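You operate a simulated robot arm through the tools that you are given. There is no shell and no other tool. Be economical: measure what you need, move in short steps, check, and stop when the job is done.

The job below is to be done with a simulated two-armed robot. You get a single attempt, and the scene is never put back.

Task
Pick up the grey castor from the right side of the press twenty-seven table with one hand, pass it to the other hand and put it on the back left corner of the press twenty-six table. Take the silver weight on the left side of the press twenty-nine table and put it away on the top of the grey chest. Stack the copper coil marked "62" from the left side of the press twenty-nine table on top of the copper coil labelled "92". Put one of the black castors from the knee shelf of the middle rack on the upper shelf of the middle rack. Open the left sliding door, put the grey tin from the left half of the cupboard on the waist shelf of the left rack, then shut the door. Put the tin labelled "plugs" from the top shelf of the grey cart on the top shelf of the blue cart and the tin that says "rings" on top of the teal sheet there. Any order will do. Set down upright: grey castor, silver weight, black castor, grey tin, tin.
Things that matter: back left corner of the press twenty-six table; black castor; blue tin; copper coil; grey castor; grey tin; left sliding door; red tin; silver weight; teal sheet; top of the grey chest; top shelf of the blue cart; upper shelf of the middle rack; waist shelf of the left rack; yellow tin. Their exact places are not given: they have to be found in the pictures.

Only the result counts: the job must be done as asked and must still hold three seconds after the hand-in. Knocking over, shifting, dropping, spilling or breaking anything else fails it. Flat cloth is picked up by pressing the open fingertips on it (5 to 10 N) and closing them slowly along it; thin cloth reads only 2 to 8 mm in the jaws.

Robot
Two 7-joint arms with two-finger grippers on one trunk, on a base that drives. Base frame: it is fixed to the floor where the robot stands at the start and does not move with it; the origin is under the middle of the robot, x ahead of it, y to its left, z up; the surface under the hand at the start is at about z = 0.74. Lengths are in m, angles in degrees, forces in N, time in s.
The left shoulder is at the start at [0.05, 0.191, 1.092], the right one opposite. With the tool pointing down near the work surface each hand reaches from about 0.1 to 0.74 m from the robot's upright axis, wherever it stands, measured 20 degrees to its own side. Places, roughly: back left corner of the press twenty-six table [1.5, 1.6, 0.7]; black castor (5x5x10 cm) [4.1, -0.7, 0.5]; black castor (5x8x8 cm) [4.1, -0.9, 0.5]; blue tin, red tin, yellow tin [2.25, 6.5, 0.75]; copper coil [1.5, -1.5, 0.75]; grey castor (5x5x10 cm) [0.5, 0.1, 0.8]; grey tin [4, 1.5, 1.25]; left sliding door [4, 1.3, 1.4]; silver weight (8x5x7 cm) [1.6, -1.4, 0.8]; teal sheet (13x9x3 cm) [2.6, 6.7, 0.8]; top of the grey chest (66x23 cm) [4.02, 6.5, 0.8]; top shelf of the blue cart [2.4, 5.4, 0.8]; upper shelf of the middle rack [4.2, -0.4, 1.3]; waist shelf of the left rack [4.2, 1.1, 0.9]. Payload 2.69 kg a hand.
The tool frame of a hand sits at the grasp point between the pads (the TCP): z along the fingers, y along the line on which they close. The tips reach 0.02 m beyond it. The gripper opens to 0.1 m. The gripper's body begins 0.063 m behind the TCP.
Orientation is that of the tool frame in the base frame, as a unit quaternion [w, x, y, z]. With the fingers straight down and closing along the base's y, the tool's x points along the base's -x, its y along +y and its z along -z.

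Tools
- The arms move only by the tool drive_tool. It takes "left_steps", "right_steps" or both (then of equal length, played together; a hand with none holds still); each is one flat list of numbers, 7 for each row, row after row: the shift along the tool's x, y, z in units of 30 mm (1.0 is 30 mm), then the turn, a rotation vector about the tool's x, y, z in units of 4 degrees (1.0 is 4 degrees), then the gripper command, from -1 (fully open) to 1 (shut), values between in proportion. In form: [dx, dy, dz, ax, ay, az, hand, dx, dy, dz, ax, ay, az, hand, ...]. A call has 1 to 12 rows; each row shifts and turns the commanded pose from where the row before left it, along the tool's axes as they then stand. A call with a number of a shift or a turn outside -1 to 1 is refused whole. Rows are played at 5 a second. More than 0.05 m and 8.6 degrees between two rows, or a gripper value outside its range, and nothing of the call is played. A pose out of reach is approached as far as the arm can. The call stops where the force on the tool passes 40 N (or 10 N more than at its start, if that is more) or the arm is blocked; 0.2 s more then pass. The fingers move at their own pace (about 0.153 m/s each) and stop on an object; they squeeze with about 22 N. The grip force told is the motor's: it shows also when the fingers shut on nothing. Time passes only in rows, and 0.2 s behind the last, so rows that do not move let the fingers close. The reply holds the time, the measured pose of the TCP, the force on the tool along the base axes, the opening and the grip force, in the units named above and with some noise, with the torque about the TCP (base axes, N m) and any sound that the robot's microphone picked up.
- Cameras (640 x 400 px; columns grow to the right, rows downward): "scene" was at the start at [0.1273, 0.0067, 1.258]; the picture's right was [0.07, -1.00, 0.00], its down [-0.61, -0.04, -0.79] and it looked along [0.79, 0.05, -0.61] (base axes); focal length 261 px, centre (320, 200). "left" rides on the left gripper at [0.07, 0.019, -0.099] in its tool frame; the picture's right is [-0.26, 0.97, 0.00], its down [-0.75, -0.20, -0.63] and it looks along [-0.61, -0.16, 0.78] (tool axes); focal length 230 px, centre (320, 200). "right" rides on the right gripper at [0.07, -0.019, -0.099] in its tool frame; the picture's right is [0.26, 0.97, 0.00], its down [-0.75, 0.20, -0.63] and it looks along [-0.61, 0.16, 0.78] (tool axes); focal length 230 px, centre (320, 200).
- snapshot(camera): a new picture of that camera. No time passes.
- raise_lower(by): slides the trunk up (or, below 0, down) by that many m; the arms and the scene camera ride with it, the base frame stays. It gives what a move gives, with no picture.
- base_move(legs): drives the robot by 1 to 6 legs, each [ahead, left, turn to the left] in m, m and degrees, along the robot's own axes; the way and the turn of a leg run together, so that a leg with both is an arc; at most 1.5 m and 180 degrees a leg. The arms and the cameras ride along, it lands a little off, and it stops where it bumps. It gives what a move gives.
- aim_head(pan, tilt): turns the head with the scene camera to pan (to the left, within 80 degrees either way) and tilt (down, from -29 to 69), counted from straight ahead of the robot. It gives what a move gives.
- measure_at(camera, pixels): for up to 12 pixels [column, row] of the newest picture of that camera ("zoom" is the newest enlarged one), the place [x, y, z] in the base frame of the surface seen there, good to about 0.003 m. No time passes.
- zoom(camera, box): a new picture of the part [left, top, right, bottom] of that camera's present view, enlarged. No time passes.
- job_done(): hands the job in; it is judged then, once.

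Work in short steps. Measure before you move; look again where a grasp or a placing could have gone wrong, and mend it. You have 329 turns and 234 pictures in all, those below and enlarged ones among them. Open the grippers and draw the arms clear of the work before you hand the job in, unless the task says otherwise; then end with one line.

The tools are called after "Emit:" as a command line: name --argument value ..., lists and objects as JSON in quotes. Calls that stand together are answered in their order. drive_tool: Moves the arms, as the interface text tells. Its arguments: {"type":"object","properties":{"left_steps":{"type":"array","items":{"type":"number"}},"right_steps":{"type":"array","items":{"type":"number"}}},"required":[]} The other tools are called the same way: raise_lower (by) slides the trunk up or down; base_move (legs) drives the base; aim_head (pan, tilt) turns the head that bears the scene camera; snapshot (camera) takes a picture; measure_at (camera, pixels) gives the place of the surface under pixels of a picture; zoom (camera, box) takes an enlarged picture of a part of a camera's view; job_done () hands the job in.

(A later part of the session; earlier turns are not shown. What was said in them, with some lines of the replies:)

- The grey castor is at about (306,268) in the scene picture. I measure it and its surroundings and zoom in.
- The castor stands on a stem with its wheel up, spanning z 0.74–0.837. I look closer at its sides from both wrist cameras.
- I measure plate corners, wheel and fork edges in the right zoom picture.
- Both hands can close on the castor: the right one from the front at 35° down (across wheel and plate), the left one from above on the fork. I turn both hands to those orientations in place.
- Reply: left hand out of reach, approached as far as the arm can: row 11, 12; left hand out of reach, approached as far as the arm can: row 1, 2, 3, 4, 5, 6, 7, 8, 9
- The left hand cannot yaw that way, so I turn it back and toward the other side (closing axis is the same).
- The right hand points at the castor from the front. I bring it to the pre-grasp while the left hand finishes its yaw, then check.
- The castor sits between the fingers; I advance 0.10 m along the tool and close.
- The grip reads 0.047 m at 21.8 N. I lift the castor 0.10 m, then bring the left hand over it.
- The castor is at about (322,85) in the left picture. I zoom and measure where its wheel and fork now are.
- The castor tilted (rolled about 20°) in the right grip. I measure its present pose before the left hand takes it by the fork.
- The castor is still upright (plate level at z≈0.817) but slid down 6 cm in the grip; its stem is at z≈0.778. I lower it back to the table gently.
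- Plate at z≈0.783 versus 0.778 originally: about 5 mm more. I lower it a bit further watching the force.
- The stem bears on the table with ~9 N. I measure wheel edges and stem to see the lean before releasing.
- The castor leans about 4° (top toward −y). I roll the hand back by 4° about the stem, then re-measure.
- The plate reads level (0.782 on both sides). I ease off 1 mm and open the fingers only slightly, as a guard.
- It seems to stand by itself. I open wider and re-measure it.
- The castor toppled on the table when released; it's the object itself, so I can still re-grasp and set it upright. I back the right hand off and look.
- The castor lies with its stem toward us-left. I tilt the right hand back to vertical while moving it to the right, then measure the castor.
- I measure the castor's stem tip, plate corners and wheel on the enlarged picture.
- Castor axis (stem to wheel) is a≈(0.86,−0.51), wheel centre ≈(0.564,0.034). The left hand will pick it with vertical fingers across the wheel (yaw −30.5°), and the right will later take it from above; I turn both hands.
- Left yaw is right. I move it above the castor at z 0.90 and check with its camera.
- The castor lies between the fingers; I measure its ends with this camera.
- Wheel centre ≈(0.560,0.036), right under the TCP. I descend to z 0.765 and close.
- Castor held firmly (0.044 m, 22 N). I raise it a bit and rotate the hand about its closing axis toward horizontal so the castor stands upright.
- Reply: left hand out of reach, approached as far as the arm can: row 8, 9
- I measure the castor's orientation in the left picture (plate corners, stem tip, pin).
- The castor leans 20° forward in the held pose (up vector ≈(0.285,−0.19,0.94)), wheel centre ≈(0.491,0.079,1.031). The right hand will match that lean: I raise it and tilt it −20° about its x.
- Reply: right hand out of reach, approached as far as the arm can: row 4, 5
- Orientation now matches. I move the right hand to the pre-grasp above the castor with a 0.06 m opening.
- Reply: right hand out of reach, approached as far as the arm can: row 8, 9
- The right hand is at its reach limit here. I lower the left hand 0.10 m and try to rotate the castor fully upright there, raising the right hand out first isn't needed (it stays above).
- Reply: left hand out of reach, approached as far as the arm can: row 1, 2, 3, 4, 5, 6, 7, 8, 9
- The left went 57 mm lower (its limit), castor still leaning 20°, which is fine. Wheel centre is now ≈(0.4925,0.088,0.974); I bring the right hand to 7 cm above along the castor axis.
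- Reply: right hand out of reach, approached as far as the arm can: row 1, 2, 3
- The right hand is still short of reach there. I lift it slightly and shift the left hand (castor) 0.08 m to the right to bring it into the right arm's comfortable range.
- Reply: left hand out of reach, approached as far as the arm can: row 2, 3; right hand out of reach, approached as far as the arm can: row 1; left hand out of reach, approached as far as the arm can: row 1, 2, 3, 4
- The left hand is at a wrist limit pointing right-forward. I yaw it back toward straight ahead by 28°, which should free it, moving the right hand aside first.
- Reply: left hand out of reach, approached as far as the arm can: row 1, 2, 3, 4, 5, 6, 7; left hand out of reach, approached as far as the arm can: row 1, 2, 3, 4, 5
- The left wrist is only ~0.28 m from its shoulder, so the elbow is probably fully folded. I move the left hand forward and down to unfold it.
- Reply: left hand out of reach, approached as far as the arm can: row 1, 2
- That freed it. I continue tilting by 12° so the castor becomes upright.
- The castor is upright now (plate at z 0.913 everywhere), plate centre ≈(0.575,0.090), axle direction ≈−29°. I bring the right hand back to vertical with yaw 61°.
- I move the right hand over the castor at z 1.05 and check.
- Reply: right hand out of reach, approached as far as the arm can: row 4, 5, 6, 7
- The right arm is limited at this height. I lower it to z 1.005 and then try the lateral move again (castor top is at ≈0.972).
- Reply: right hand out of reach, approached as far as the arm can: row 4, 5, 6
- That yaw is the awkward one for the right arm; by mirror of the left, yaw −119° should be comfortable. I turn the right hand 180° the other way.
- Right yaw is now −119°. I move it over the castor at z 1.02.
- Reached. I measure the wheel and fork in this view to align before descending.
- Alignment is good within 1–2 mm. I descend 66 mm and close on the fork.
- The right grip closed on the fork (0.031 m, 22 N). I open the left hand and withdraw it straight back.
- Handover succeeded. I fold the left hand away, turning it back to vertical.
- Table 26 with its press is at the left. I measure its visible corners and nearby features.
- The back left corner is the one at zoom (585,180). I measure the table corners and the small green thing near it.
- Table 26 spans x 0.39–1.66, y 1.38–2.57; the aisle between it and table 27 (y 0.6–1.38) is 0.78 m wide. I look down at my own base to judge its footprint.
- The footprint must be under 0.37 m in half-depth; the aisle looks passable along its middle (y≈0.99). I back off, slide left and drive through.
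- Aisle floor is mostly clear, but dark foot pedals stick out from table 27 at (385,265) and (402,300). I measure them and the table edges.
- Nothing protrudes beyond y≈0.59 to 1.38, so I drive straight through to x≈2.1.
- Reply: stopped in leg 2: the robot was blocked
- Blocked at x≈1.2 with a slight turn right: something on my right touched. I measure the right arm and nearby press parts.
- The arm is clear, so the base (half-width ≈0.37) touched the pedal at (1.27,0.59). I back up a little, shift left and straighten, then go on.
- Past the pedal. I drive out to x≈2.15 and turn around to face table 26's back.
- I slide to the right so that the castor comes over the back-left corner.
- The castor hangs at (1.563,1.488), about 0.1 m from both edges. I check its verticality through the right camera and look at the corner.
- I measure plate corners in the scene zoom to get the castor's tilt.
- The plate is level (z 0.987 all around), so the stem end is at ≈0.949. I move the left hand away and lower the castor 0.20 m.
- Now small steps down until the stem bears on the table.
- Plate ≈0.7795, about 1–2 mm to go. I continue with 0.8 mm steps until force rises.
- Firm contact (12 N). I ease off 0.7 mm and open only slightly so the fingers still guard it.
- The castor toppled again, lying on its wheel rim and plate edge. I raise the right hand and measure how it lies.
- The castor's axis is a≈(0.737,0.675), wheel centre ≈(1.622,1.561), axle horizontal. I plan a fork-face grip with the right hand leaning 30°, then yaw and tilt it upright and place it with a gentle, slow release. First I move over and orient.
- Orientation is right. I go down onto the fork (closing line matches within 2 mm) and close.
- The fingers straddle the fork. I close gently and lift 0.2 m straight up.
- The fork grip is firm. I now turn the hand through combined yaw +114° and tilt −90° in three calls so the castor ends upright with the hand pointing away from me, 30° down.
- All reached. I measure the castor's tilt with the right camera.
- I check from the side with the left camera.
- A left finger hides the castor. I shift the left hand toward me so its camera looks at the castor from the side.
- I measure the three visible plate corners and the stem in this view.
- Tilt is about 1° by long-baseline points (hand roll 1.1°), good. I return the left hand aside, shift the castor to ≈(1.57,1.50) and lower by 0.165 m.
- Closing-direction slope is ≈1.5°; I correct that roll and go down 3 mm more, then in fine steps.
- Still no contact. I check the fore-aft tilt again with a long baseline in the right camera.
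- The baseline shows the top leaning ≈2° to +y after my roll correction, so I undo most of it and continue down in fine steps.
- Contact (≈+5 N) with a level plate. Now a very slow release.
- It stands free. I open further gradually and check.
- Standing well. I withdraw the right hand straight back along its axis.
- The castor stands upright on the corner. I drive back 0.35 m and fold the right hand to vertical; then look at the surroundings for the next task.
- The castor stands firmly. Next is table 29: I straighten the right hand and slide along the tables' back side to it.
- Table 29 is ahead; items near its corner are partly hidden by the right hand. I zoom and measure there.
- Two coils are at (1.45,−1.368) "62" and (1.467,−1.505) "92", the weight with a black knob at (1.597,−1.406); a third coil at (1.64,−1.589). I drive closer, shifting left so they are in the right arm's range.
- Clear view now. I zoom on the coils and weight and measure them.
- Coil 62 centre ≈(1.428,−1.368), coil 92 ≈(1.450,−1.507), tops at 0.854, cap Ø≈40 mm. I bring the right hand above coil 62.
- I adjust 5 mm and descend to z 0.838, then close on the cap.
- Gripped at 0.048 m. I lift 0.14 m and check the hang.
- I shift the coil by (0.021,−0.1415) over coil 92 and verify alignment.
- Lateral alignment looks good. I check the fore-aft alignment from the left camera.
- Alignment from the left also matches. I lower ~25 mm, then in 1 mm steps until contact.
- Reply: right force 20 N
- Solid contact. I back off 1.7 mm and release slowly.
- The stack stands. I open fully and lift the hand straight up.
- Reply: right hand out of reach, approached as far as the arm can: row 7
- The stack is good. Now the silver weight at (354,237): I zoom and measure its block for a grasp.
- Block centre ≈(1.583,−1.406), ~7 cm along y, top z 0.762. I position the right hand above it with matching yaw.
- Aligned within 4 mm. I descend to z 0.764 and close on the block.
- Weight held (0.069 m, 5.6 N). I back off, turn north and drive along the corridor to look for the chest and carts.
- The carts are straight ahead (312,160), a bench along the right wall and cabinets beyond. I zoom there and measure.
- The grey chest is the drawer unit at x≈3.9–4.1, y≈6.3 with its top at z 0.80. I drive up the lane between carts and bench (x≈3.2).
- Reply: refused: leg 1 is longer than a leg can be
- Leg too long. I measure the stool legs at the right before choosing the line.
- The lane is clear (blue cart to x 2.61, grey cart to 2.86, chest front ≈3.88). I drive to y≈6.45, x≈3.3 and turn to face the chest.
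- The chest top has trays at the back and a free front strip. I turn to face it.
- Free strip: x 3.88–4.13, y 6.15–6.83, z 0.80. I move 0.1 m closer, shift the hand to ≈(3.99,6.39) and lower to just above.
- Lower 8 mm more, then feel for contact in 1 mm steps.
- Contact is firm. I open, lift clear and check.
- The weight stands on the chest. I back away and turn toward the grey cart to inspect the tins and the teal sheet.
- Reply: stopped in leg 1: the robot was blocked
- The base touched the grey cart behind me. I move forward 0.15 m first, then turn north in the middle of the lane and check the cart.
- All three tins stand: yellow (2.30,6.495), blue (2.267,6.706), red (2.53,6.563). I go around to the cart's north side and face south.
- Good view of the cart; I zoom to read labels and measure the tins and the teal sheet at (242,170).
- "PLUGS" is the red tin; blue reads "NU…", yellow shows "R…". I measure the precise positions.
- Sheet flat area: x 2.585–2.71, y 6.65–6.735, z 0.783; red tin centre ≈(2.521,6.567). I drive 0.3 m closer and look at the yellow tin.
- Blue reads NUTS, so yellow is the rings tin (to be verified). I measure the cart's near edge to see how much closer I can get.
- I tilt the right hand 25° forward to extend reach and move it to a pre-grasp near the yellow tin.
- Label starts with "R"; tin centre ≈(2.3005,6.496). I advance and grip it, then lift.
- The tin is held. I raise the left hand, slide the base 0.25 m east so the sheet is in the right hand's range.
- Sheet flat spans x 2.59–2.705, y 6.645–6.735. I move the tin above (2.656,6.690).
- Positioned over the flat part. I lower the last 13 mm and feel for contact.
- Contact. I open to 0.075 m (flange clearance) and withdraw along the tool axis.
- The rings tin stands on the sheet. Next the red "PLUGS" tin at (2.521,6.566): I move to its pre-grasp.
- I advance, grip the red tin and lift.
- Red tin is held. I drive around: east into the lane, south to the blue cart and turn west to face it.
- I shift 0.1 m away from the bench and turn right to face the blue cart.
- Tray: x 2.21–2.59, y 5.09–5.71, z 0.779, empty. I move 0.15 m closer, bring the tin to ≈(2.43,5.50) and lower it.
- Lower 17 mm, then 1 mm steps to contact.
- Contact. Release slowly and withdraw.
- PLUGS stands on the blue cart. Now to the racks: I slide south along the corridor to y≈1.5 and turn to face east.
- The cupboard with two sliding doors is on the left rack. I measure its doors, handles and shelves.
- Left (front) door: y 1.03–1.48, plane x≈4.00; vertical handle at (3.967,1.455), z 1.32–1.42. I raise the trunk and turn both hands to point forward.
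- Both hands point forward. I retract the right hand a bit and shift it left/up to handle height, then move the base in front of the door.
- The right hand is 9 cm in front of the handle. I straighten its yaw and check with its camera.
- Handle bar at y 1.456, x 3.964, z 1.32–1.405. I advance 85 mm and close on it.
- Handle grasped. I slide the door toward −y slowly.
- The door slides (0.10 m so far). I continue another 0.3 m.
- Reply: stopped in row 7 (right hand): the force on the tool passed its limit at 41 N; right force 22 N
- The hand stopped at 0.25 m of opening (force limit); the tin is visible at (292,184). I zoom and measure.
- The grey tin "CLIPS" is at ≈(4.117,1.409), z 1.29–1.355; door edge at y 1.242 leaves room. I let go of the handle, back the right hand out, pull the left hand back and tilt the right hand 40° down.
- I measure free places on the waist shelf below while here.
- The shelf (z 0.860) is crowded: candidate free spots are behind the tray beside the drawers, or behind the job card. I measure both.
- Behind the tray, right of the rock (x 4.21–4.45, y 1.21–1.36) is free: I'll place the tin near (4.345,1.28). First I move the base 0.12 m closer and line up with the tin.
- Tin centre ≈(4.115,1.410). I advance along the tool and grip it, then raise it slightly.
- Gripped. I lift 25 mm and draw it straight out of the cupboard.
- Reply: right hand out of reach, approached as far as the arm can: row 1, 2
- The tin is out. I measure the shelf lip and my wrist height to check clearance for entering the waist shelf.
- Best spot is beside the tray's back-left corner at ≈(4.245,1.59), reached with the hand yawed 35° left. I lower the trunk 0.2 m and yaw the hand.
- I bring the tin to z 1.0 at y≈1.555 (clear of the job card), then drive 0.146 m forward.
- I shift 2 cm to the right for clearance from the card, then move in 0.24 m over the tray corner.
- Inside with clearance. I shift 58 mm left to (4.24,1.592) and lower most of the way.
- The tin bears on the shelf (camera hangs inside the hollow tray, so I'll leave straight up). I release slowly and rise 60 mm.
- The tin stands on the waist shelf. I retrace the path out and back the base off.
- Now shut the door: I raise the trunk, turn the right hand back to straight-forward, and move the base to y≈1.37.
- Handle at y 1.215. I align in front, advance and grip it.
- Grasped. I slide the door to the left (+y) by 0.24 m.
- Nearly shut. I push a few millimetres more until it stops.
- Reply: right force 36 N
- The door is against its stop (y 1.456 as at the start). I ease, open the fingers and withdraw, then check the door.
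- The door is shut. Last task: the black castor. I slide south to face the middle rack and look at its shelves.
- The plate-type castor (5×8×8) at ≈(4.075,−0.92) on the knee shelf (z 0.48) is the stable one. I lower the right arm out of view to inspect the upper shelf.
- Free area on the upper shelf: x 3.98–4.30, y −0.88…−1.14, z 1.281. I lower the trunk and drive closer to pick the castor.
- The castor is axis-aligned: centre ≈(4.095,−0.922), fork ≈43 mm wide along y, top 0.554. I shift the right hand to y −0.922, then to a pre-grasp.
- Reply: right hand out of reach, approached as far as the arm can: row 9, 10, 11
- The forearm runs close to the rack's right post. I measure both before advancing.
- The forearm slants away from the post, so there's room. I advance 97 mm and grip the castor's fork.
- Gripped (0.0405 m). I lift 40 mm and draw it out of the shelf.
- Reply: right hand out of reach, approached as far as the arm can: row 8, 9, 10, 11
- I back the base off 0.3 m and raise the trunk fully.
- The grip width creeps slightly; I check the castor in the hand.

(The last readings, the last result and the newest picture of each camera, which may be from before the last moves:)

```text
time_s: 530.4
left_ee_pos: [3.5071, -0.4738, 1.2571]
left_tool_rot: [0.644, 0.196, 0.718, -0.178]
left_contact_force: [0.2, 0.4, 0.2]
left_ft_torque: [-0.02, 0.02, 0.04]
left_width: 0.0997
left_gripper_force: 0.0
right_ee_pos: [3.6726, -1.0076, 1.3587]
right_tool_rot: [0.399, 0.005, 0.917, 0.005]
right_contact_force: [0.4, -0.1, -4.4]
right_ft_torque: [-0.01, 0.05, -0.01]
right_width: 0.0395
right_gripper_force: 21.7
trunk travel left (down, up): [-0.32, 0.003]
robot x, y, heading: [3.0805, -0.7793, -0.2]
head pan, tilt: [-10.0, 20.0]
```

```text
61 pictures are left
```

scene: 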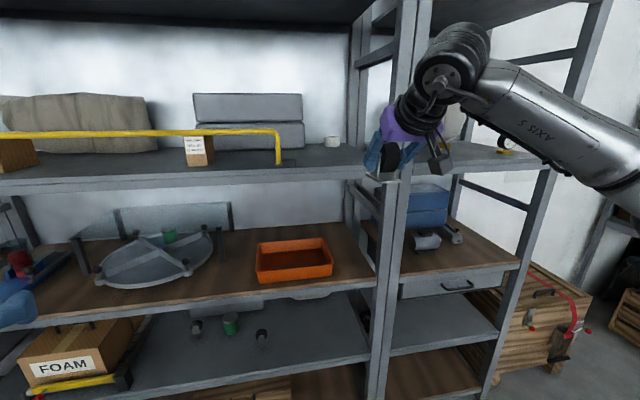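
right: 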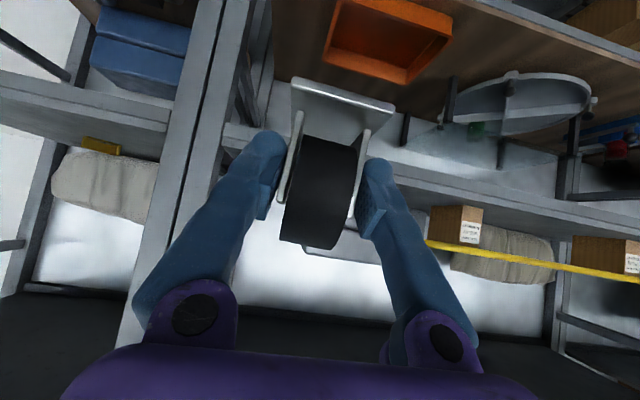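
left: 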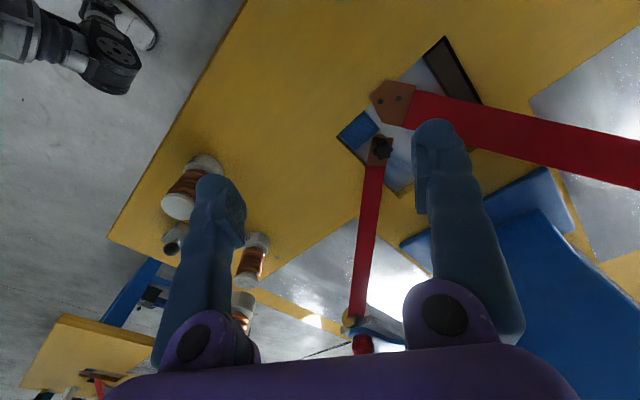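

The castor has pitched a little in the grip. I measure the plate to determine the tilt.

Emit:
zoom --camera "right" --box '[260, 60, 420, 260]'

Emit:
measure_at --camera "right" --pixels '[[293, 82], [391, 104], [295, 108], [380, 125], [340, 95], [335, 115], [322, 150], [308, 235], [340, 118], [290, 185], [360, 160]]'

```text
2.00 times, centred on (340, 160) of right
```

zoom: 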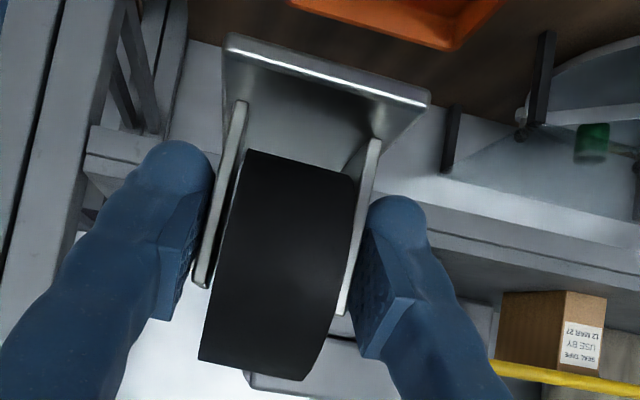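

```text
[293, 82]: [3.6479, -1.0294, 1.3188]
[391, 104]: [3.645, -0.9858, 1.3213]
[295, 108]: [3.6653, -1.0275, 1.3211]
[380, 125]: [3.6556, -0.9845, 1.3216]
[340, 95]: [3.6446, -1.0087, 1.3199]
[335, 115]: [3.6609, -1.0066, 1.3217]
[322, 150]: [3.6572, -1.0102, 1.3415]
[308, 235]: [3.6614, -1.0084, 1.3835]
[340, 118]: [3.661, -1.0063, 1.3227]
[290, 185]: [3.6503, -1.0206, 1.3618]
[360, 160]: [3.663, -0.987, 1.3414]
```

The plate is unchanged relative to the hand (level). I drive 0.3 m forward, then reach in to (4.08,−1.0).

Emit:
base_move --legs '[[0.3, 0, 0]]'

Emit:
snapshot --camera "scene"

```text
time_s: 532.4
left_ee_pos: [3.8028, -0.4748, 1.2561]
left_tool_rot: [0.644, 0.195, 0.718, -0.177]
left_contact_force: [0.3, 0.2, -1.0]
left_ft_torque: [0.01, 0.03, -0.03]
left_width: 0.1002
left_gripper_force: 0.1
right_ee_pos: [3.9695, -1.0061, 1.3599]
right_tool_rot: [0.398, 0.004, 0.917, 0.006]
right_contact_force: [0.3, -0.2, -3.9]
right_ft_torque: [0.02, 0.04, 0.0]
right_width: 0.0396
right_gripper_force: 21.7
trunk travel left (down, up): [-0.32, 0.003]
robot x, y, heading: [3.378, -0.7779, -0.1]
head pan, tilt: [-10.0, 20.0]
```

```text
59 pictures are left
```

scene: 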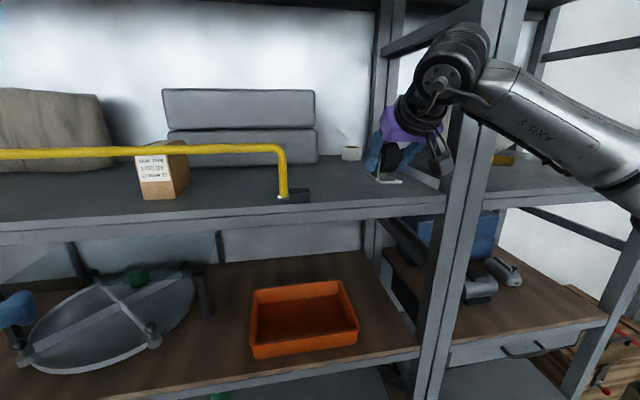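

I reach in 0.11 m and lower 25 mm.

Emit:
drive_tool --right_steps '[-0.62, 0, 0.675, 0, 0, 0, 1, -0.62, 0, 0.675, 0, 0, 0, 1, -0.62, 0, 0.675, 0, 0, 0, 1, -0.62, 0, 0.675, 0, 0, 0, 1, 0.3, 0, 0.28, 0, 0, 0, 1, 0.3, 0, 0.28, 0, 0, 0, 1]'

Emit:
zoom --camera "scene" --box '[300, 80, 480, 220]'

Emit:
snapshot --camera "right"

```text
time_s: 533.8
left_ee_pos: [3.8027, -0.4742, 1.2574]
left_tool_rot: [0.645, 0.196, 0.717, -0.178]
left_contact_force: [0.2, 0.0, 0.3]
left_ft_torque: [0.0, -0.02, 0.0]
left_width: 0.1
left_gripper_force: 0.1
right_ee_pos: [4.0802, -1.0066, 1.3336]
right_tool_rot: [0.399, 0.005, 0.917, 0.004]
right_contact_force: [0.1, -0.3, -4.0]
right_ft_torque: [-0.03, 0.02, 0.0]
right_width: 0.0394
right_gripper_force: 22.1
trunk travel left (down, up): [-0.32, 0.003]
robot x, y, heading: [3.374, -0.7784, -0.1]
head pan, tilt: [-10.0, 20.0]
```

```text
2.86 times, centred on (390, 150) of scene
```

zoom: 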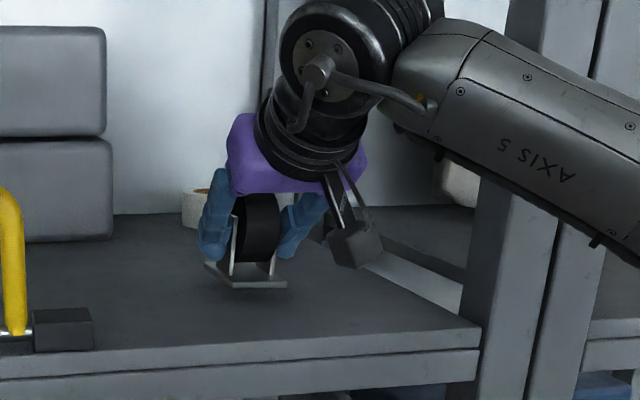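

```text
57 pictures are left
```

right: 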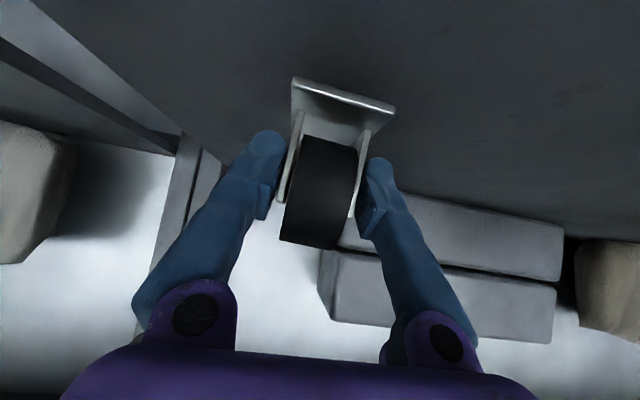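

Emit:
measure_at --camera "zoom" --pixels '[[208, 266], [233, 286], [284, 286], [220, 276], [260, 286], [240, 300], [300, 300]]'

Emit:
drive_tool --right_steps '[0.08, 0, 0.075, 0, 0, 0, 1, 0.04, 0, 0.037, 0, 0, 0, 1, 0, 0, 0, 0, 0, 0, 1]'

```text
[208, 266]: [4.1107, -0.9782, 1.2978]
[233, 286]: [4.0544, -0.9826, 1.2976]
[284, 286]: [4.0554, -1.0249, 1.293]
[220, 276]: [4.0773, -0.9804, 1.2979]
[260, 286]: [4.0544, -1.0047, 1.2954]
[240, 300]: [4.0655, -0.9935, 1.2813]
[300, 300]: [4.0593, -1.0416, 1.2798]
```

```text
time_s: 534.6
left_ee_pos: [3.8028, -0.4744, 1.2567]
left_tool_rot: [0.644, 0.196, 0.717, -0.178]
left_contact_force: [-0.2, -0.6, -0.8]
left_ft_torque: [0.01, 0.01, 0.0]
left_width: 0.0998
left_gripper_force: 0.1
right_ee_pos: [4.0798, -1.0075, 1.3279]
right_tool_rot: [0.399, 0.004, 0.917, 0.005]
right_contact_force: [-1.2, -1.0, -3.2]
right_ft_torque: [0.0, 0.05, -0.03]
right_width: 0.0394
right_gripper_force: 21.6
trunk travel left (down, up): [-0.32, 0.003]
robot x, y, heading: [3.3736, -0.782, -0.5]
head pan, tilt: [-10.0, 20.0]
```

Emit:
drive_tool --right_steps '[0.035, 0, 0.032, 0, 0, 0, 1, 0.035, 0, 0.032, 0, 0, 0, 1, 0, 0, 0, 0, 0, 0, 1]'

Emit:
drive_tool --right_steps '[0.035, 0, 0.032, 0, 0, 0, 1, 0, 0, 0, 0, 0, 0, 1]'

Emit:
drive_tool --right_steps '[0.035, 0, 0.032, 0, 0, 0, 1, 0, 0, 0, 0, 0, 0, 1]'

```text
time_s: 535.4
left_ee_pos: [3.8024, -0.4746, 1.2565]
left_tool_rot: [0.645, 0.196, 0.717, -0.178]
left_contact_force: [0.0, -0.5, -0.1]
left_ft_torque: [0.04, 0.03, 0.03]
left_width: 0.1001
left_gripper_force: 0.0
right_ee_pos: [4.0782, -1.0069, 1.3257]
right_tool_rot: [0.398, 0.004, 0.917, 0.005]
right_contact_force: [-0.5, -0.1, -3.7]
right_ft_torque: [-0.02, 0.09, -0.01]
right_width: 0.0393
right_gripper_force: 22.1
trunk travel left (down, up): [-0.32, 0.003]
robot x, y, heading: [3.374, -0.7803, -0.1]
head pan, tilt: [-10.0, 20.0]
```

```text
time_s: 536.0
left_ee_pos: [3.8025, -0.4744, 1.2572]
left_tool_rot: [0.645, 0.196, 0.717, -0.177]
left_contact_force: [0.0, 0.4, -0.4]
left_ft_torque: [-0.03, 0.0, 0.0]
left_width: 0.1002
left_gripper_force: 0.0
right_ee_pos: [4.0787, -1.0074, 1.3251]
right_tool_rot: [0.398, 0.004, 0.917, 0.005]
right_contact_force: [-0.5, 0.0, -3.6]
right_ft_torque: [-0.01, 0.04, 0.01]
right_width: 0.0393
right_gripper_force: 21.9
trunk travel left (down, up): [-0.32, 0.003]
robot x, y, heading: [3.3768, -0.7789, 0.2]
head pan, tilt: [-10.0, 20.0]
```

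```text
time_s: 536.6
left_ee_pos: [3.8031, -0.4745, 1.2564]
left_tool_rot: [0.645, 0.195, 0.717, -0.177]
left_contact_force: [0.3, 0.0, -0.2]
left_ft_torque: [0.0, 0.02, -0.02]
left_width: 0.1
left_gripper_force: 0.0
right_ee_pos: [4.0798, -1.007, 1.3225]
right_tool_rot: [0.399, 0.003, 0.917, 0.006]
right_contact_force: [0.1, 0.4, -2.8]
right_ft_torque: [-0.01, 0.05, -0.01]
right_width: 0.0392
right_gripper_force: 22.0
trunk travel left (down, up): [-0.32, 0.003]
robot x, y, heading: [3.3788, -0.7744, -0.1]
head pan, tilt: [-10.0, 20.0]
```

Emit:
drive_tool --right_steps '[0.035, 0, 0.032, 0, 0, 0, 1, 0, 0, 0, 0, 0, 0, 1]'

Emit:
drive_tool --right_steps '[0.035, 0, 0.032, 0, 0, 0, 1, 0, 0, 0, 0, 0, 0, 1]'

Emit:
drive_tool --right_steps '[0.035, 0, 0.032, 0, 0, 0, 1, 0, 0, 0, 0, 0, 0, 1]'

```text
time_s: 537.2
left_ee_pos: [3.8021, -0.4742, 1.2572]
left_tool_rot: [0.645, 0.196, 0.718, -0.177]
left_contact_force: [1.3, -0.4, -0.3]
left_ft_torque: [-0.02, 0.0, 0.03]
left_width: 0.1001
left_gripper_force: 0.0
right_ee_pos: [4.0777, -1.0069, 1.3235]
right_tool_rot: [0.4, 0.004, 0.916, 0.005]
right_contact_force: [1.2, -0.6, 0.0]
right_ft_torque: [-0.11, -0.21, 0.05]
right_width: 0.0395
right_gripper_force: 22.4
trunk travel left (down, up): [-0.32, 0.003]
robot x, y, heading: [3.376, -0.7808, -0.1]
head pan, tilt: [-10.0, 20.0]
```

```text
time_s: 537.8
left_ee_pos: [3.8024, -0.4735, 1.2573]
left_tool_rot: [0.646, 0.195, 0.717, -0.177]
left_contact_force: [0.1, 0.3, 0.2]
left_ft_torque: [-0.03, 0.03, 0.0]
left_width: 0.0999
left_gripper_force: 0.0
right_ee_pos: [4.0784, -1.0059, 1.3222]
right_tool_rot: [0.401, 0.003, 0.916, 0.005]
right_contact_force: [5.6, -2.1, 9.4]
right_ft_torque: [-0.41, -0.1, 0.14]
right_width: 0.0395
right_gripper_force: 22.0
trunk travel left (down, up): [-0.32, 0.003]
robot x, y, heading: [3.3741, -0.7789, 0.0]
head pan, tilt: [-10.0, 20.0]
```

```text
time_s: 538.4
left_ee_pos: [3.802, -0.4737, 1.2562]
left_tool_rot: [0.645, 0.195, 0.717, -0.177]
left_contact_force: [-0.2, 0.6, -0.3]
left_ft_torque: [0.01, 0.02, -0.01]
left_width: 0.1
left_gripper_force: 0.1
right_ee_pos: [4.0785, -1.0061, 1.3213]
right_tool_rot: [0.403, 0.003, 0.915, 0.006]
right_contact_force: [9.8, -1.5, 18.7]
right_ft_torque: [-0.57, -0.26, 0.1]
right_width: 0.0398
right_gripper_force: 22.2
trunk travel left (down, up): [-0.32, 0.003]
robot x, y, heading: [3.3743, -0.7777, -0.2]
head pan, tilt: [-10.0, 20.0]
```

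Firm contact. I ease 1 mm up, release slowly, and withdraw along the tool axis.

Emit:
drive_tool --right_steps '[-0.035, 0, -0.032, 0, 0, 0, 1, 0, 0, 0, 0, 0, 0, 0.2, 0, 0, 0, 0, 0, 0, 0.1, 0, 0, 0, 0, 0, 0, -0.2, 0, 0, 0, 0, 0, 0, -0.6, 0, 0, -0.4, 0, 0, 0, -0.6, 0, 0, -0.7, 0, 0, 0, -0.6, 0, 0, -0.8, 0, 0, 0, -0.6, 0, 0, -0.8, 0, 0, 0, -0.6]'

Emit:
snapshot --camera "right"

Emit:
zoom --camera "scene" --box '[300, 80, 480, 220]'

```text
time_s: 540.4
left_ee_pos: [3.8017, -0.4736, 1.2561]
left_tool_rot: [0.646, 0.196, 0.717, -0.177]
left_contact_force: [0.4, 0.2, -0.3]
left_ft_torque: [0.02, -0.03, -0.01]
left_width: 0.1
left_gripper_force: 0.1
right_ee_pos: [4.0184, -1.009, 1.3761]
right_tool_rot: [0.399, 0.003, 0.917, 0.006]
right_contact_force: [0.5, -1.1, -0.8]
right_ft_torque: [-0.03, -0.01, 0.01]
right_width: 0.0801
right_gripper_force: 0.0
trunk travel left (down, up): [-0.32, 0.003]
robot x, y, heading: [3.3756, -0.785, -0.2]
head pan, tilt: [-10.0, 20.0]
```

```text
56 pictures are left
```

right: 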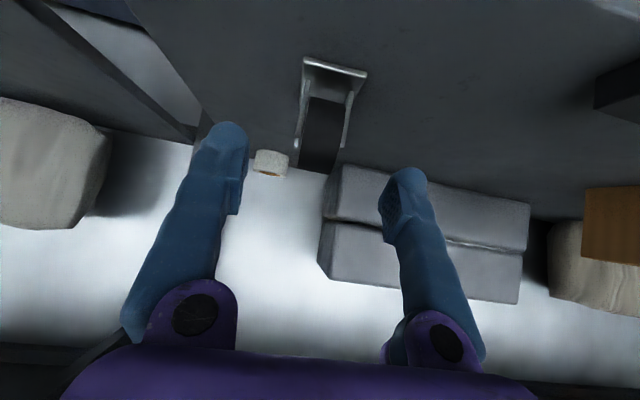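

```text
2.86 times, centred on (390, 150) of scene
```

zoom: 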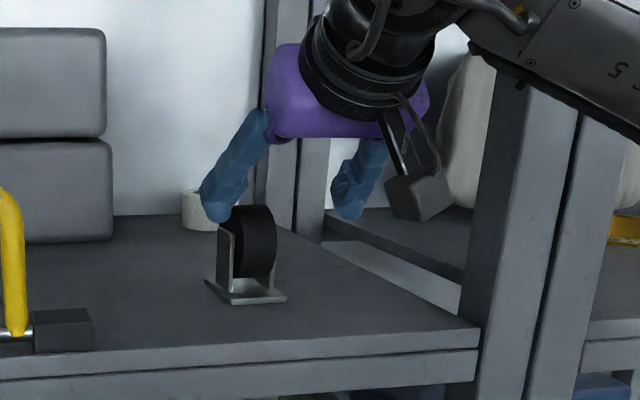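

The castor stands upright on the upper shelf. I withdraw, back off, and then verify the earlier placements from a distance.

Emit:
drive_tool --right_steps '[0, 0, -0.8, 0, 0, 0, -0.6, 0.3, 0, -0.9, 0, 0, 0, -0.6]'

Emit:
base_move --legs '[[-0.6, 0, 0], [0, 0, 150]]'

Emit:
raise_lower --by -0.17

Emit:
aim_head --pan -20 --tilt 15

Emit:
snapshot --camera "scene"

```text
time_s: 541.0
left_ee_pos: [3.8011, -0.4753, 1.2567]
left_tool_rot: [0.645, 0.196, 0.717, -0.178]
left_contact_force: [-0.5, -0.1, -0.3]
left_ft_torque: [0.0, 0.02, -0.02]
left_width: 0.1
left_gripper_force: 0.0
right_ee_pos: [3.973, -1.0089, 1.4049]
right_tool_rot: [0.399, 0.004, 0.917, 0.005]
right_contact_force: [-0.8, 0.2, 0.0]
right_ft_torque: [0.0, 0.01, 0.01]
right_width: 0.0798
right_gripper_force: 0.2
trunk travel left (down, up): [-0.32, 0.003]
robot x, y, heading: [3.3757, -0.7767, -0.2]
head pan, tilt: [-10.0, 20.0]
```

```text
time_s: 550.7
left_ee_pos: [2.2569, -0.8524, 1.2573]
left_tool_rot: [-0.325, 0.65, -0.36, -0.584]
left_contact_force: [0.9, -0.2, 0.0]
left_ft_torque: [0.03, 0.05, -0.05]
left_width: 0.1
left_gripper_force: 0.1
right_ee_pos: [2.3492, -0.2987, 1.4037]
right_tool_rot: [-0.09, 0.889, -0.221, -0.39]
right_contact_force: [-0.6, -0.1, -0.8]
right_ft_torque: [-0.01, 0.0, -0.01]
right_width: 0.0801
right_gripper_force: 0.1
trunk travel left (down, up): [-0.32, 0.003]
robot x, y, heading: [2.7772, -0.7779, 152.7]
head pan, tilt: [-10.0, 20.0]
```

```text
time_s: 552.6
left_ee_pos: [2.2575, -0.8509, 1.0864]
left_tool_rot: [-0.326, 0.65, -0.361, -0.584]
left_contact_force: [-0.2, -0.1, 0.0]
left_ft_torque: [-0.01, -0.02, 0.02]
left_width: 0.0998
left_gripper_force: 0.1
right_ee_pos: [2.3493, -0.2988, 1.2331]
right_tool_rot: [-0.089, 0.89, -0.221, -0.39]
right_contact_force: [0.1, 0.2, 0.9]
right_ft_torque: [0.0, -0.01, -0.02]
right_width: 0.0801
right_gripper_force: 0.1
trunk travel left (down, up): [-0.15, 0.173]
robot x, y, heading: [2.7778, -0.7811, 152.7]
head pan, tilt: [-10.0, 20.0]
```

```text
time_s: 553.3
left_ee_pos: [2.2561, -0.8522, 1.0867]
left_tool_rot: [-0.325, 0.651, -0.36, -0.584]
left_contact_force: [-0.5, 0.6, -0.2]
left_ft_torque: [-0.02, 0.01, 0.02]
left_width: 0.1
left_gripper_force: 0.1
right_ee_pos: [2.3493, -0.299, 1.2339]
right_tool_rot: [-0.089, 0.89, -0.221, -0.39]
right_contact_force: [0.1, -0.3, -0.2]
right_ft_torque: [-0.02, 0.04, -0.05]
right_width: 0.0795
right_gripper_force: 0.0
trunk travel left (down, up): [-0.15, 0.173]
robot x, y, heading: [2.775, -0.7774, 152.3]
head pan, tilt: [-20.0, 15.0]
```

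```text
54 pictures are left
```

scene: 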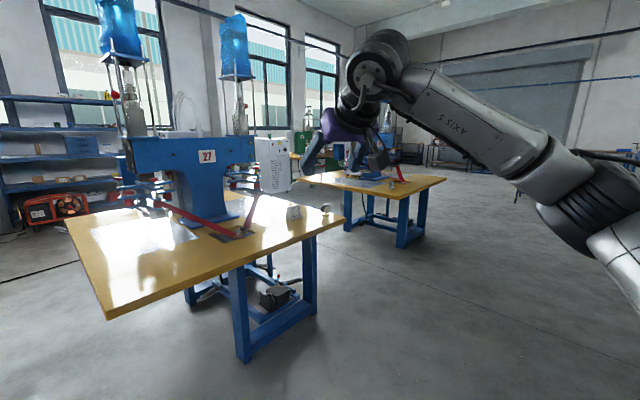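

Emit:
zoom --camera "scene" --box '[290, 150, 460, 220]'

Emit:
aim_head --pan 60 --tilt 20

Emit:
snapshot --camera "scene"

```text
3.76 times, centred on (375, 185) of scene
```

zoom: 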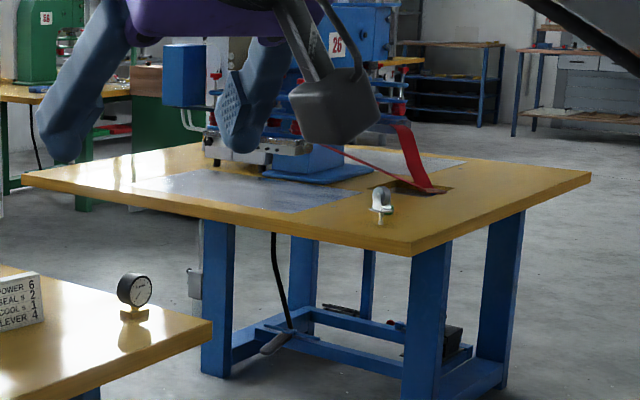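

```text
time_s: 554.9
left_ee_pos: [2.2559, -0.8524, 1.087]
left_tool_rot: [-0.325, 0.651, -0.359, -0.585]
left_contact_force: [0.4, -0.3, -0.5]
left_ft_torque: [0.0, 0.02, 0.02]
left_width: 0.1
left_gripper_force: 0.0
right_ee_pos: [2.3504, -0.2991, 1.2328]
right_tool_rot: [-0.09, 0.89, -0.221, -0.389]
right_contact_force: [0.6, -0.9, 0.1]
right_ft_torque: [0.06, -0.01, 0.03]
right_width: 0.08
right_gripper_force: 0.1
trunk travel left (down, up): [-0.15, 0.173]
robot x, y, heading: [2.7777, -0.7785, 152.4]
head pan, tilt: [60.0, 20.0]
```

```text
52 pictures are left
```

scene: 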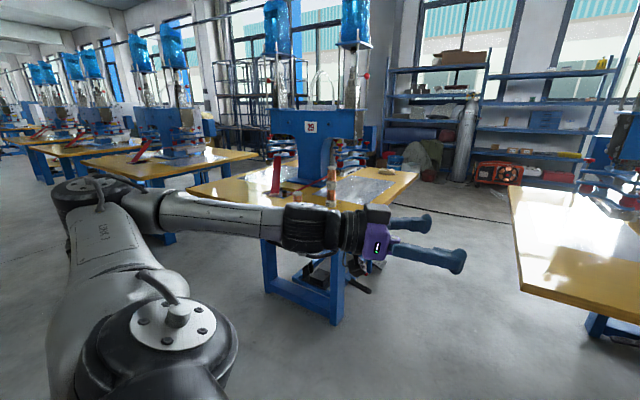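

The grey castor still stands on table 26. A last look at the coil stack at (330,185).

Emit:
zoom --camera "scene" --box '[270, 140, 400, 220]'

```text
4.92 times, centred on (335, 180) of scene
```

zoom: 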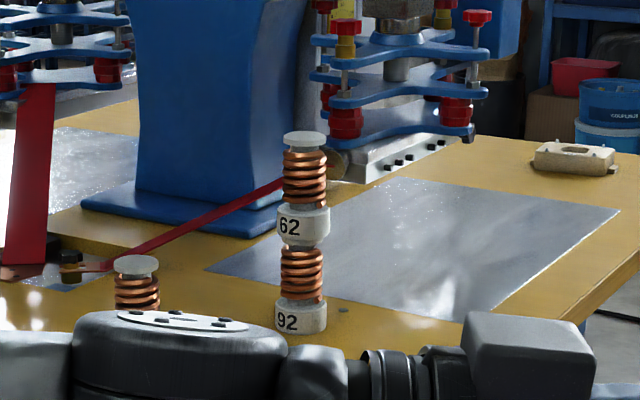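

The stack (62 on 92) stands, all other items were set down and checked, and both grippers are open and clear. I open the right gripper fully and hand in.

Emit:
drive_tool --right_steps '[0, 0, 0, 0, 0, 0, -1, 0, 0, 0, 0, 0, 0, -1]' --left_steps '[0, 0, 0, 0, 0, 0, -1, 0, 0, 0, 0, 0, 0, -1]'

Emit:
job_done

```text
time_s: 555.5
left_ee_pos: [2.2569, -0.8523, 1.0856]
left_tool_rot: [-0.325, 0.651, -0.361, -0.583]
left_contact_force: [0.5, 0.2, 0.6]
left_ft_torque: [-0.01, -0.01, 0.05]
left_width: 0.1001
left_gripper_force: 0.1
right_ee_pos: [2.349, -0.299, 1.2338]
right_tool_rot: [-0.089, 0.89, -0.221, -0.389]
right_contact_force: [0.2, 0.5, 0.1]
right_ft_torque: [0.01, 0.01, -0.01]
right_width: 0.1
right_gripper_force: 0.0
trunk travel left (down, up): [-0.15, 0.173]
robot x, y, heading: [2.7749, -0.7753, 152.3]
head pan, tilt: [60.0, 20.0]
```

```text
The job is handed in.
```

All six parts of the job are done and handed in, but along the way the grey castor fell over twice before I stood it upright on table 26, and my base bumped a press 27 foot pedal and the grey cart (the tins stayed standing; I did not check whether the pedal or cart shifted).
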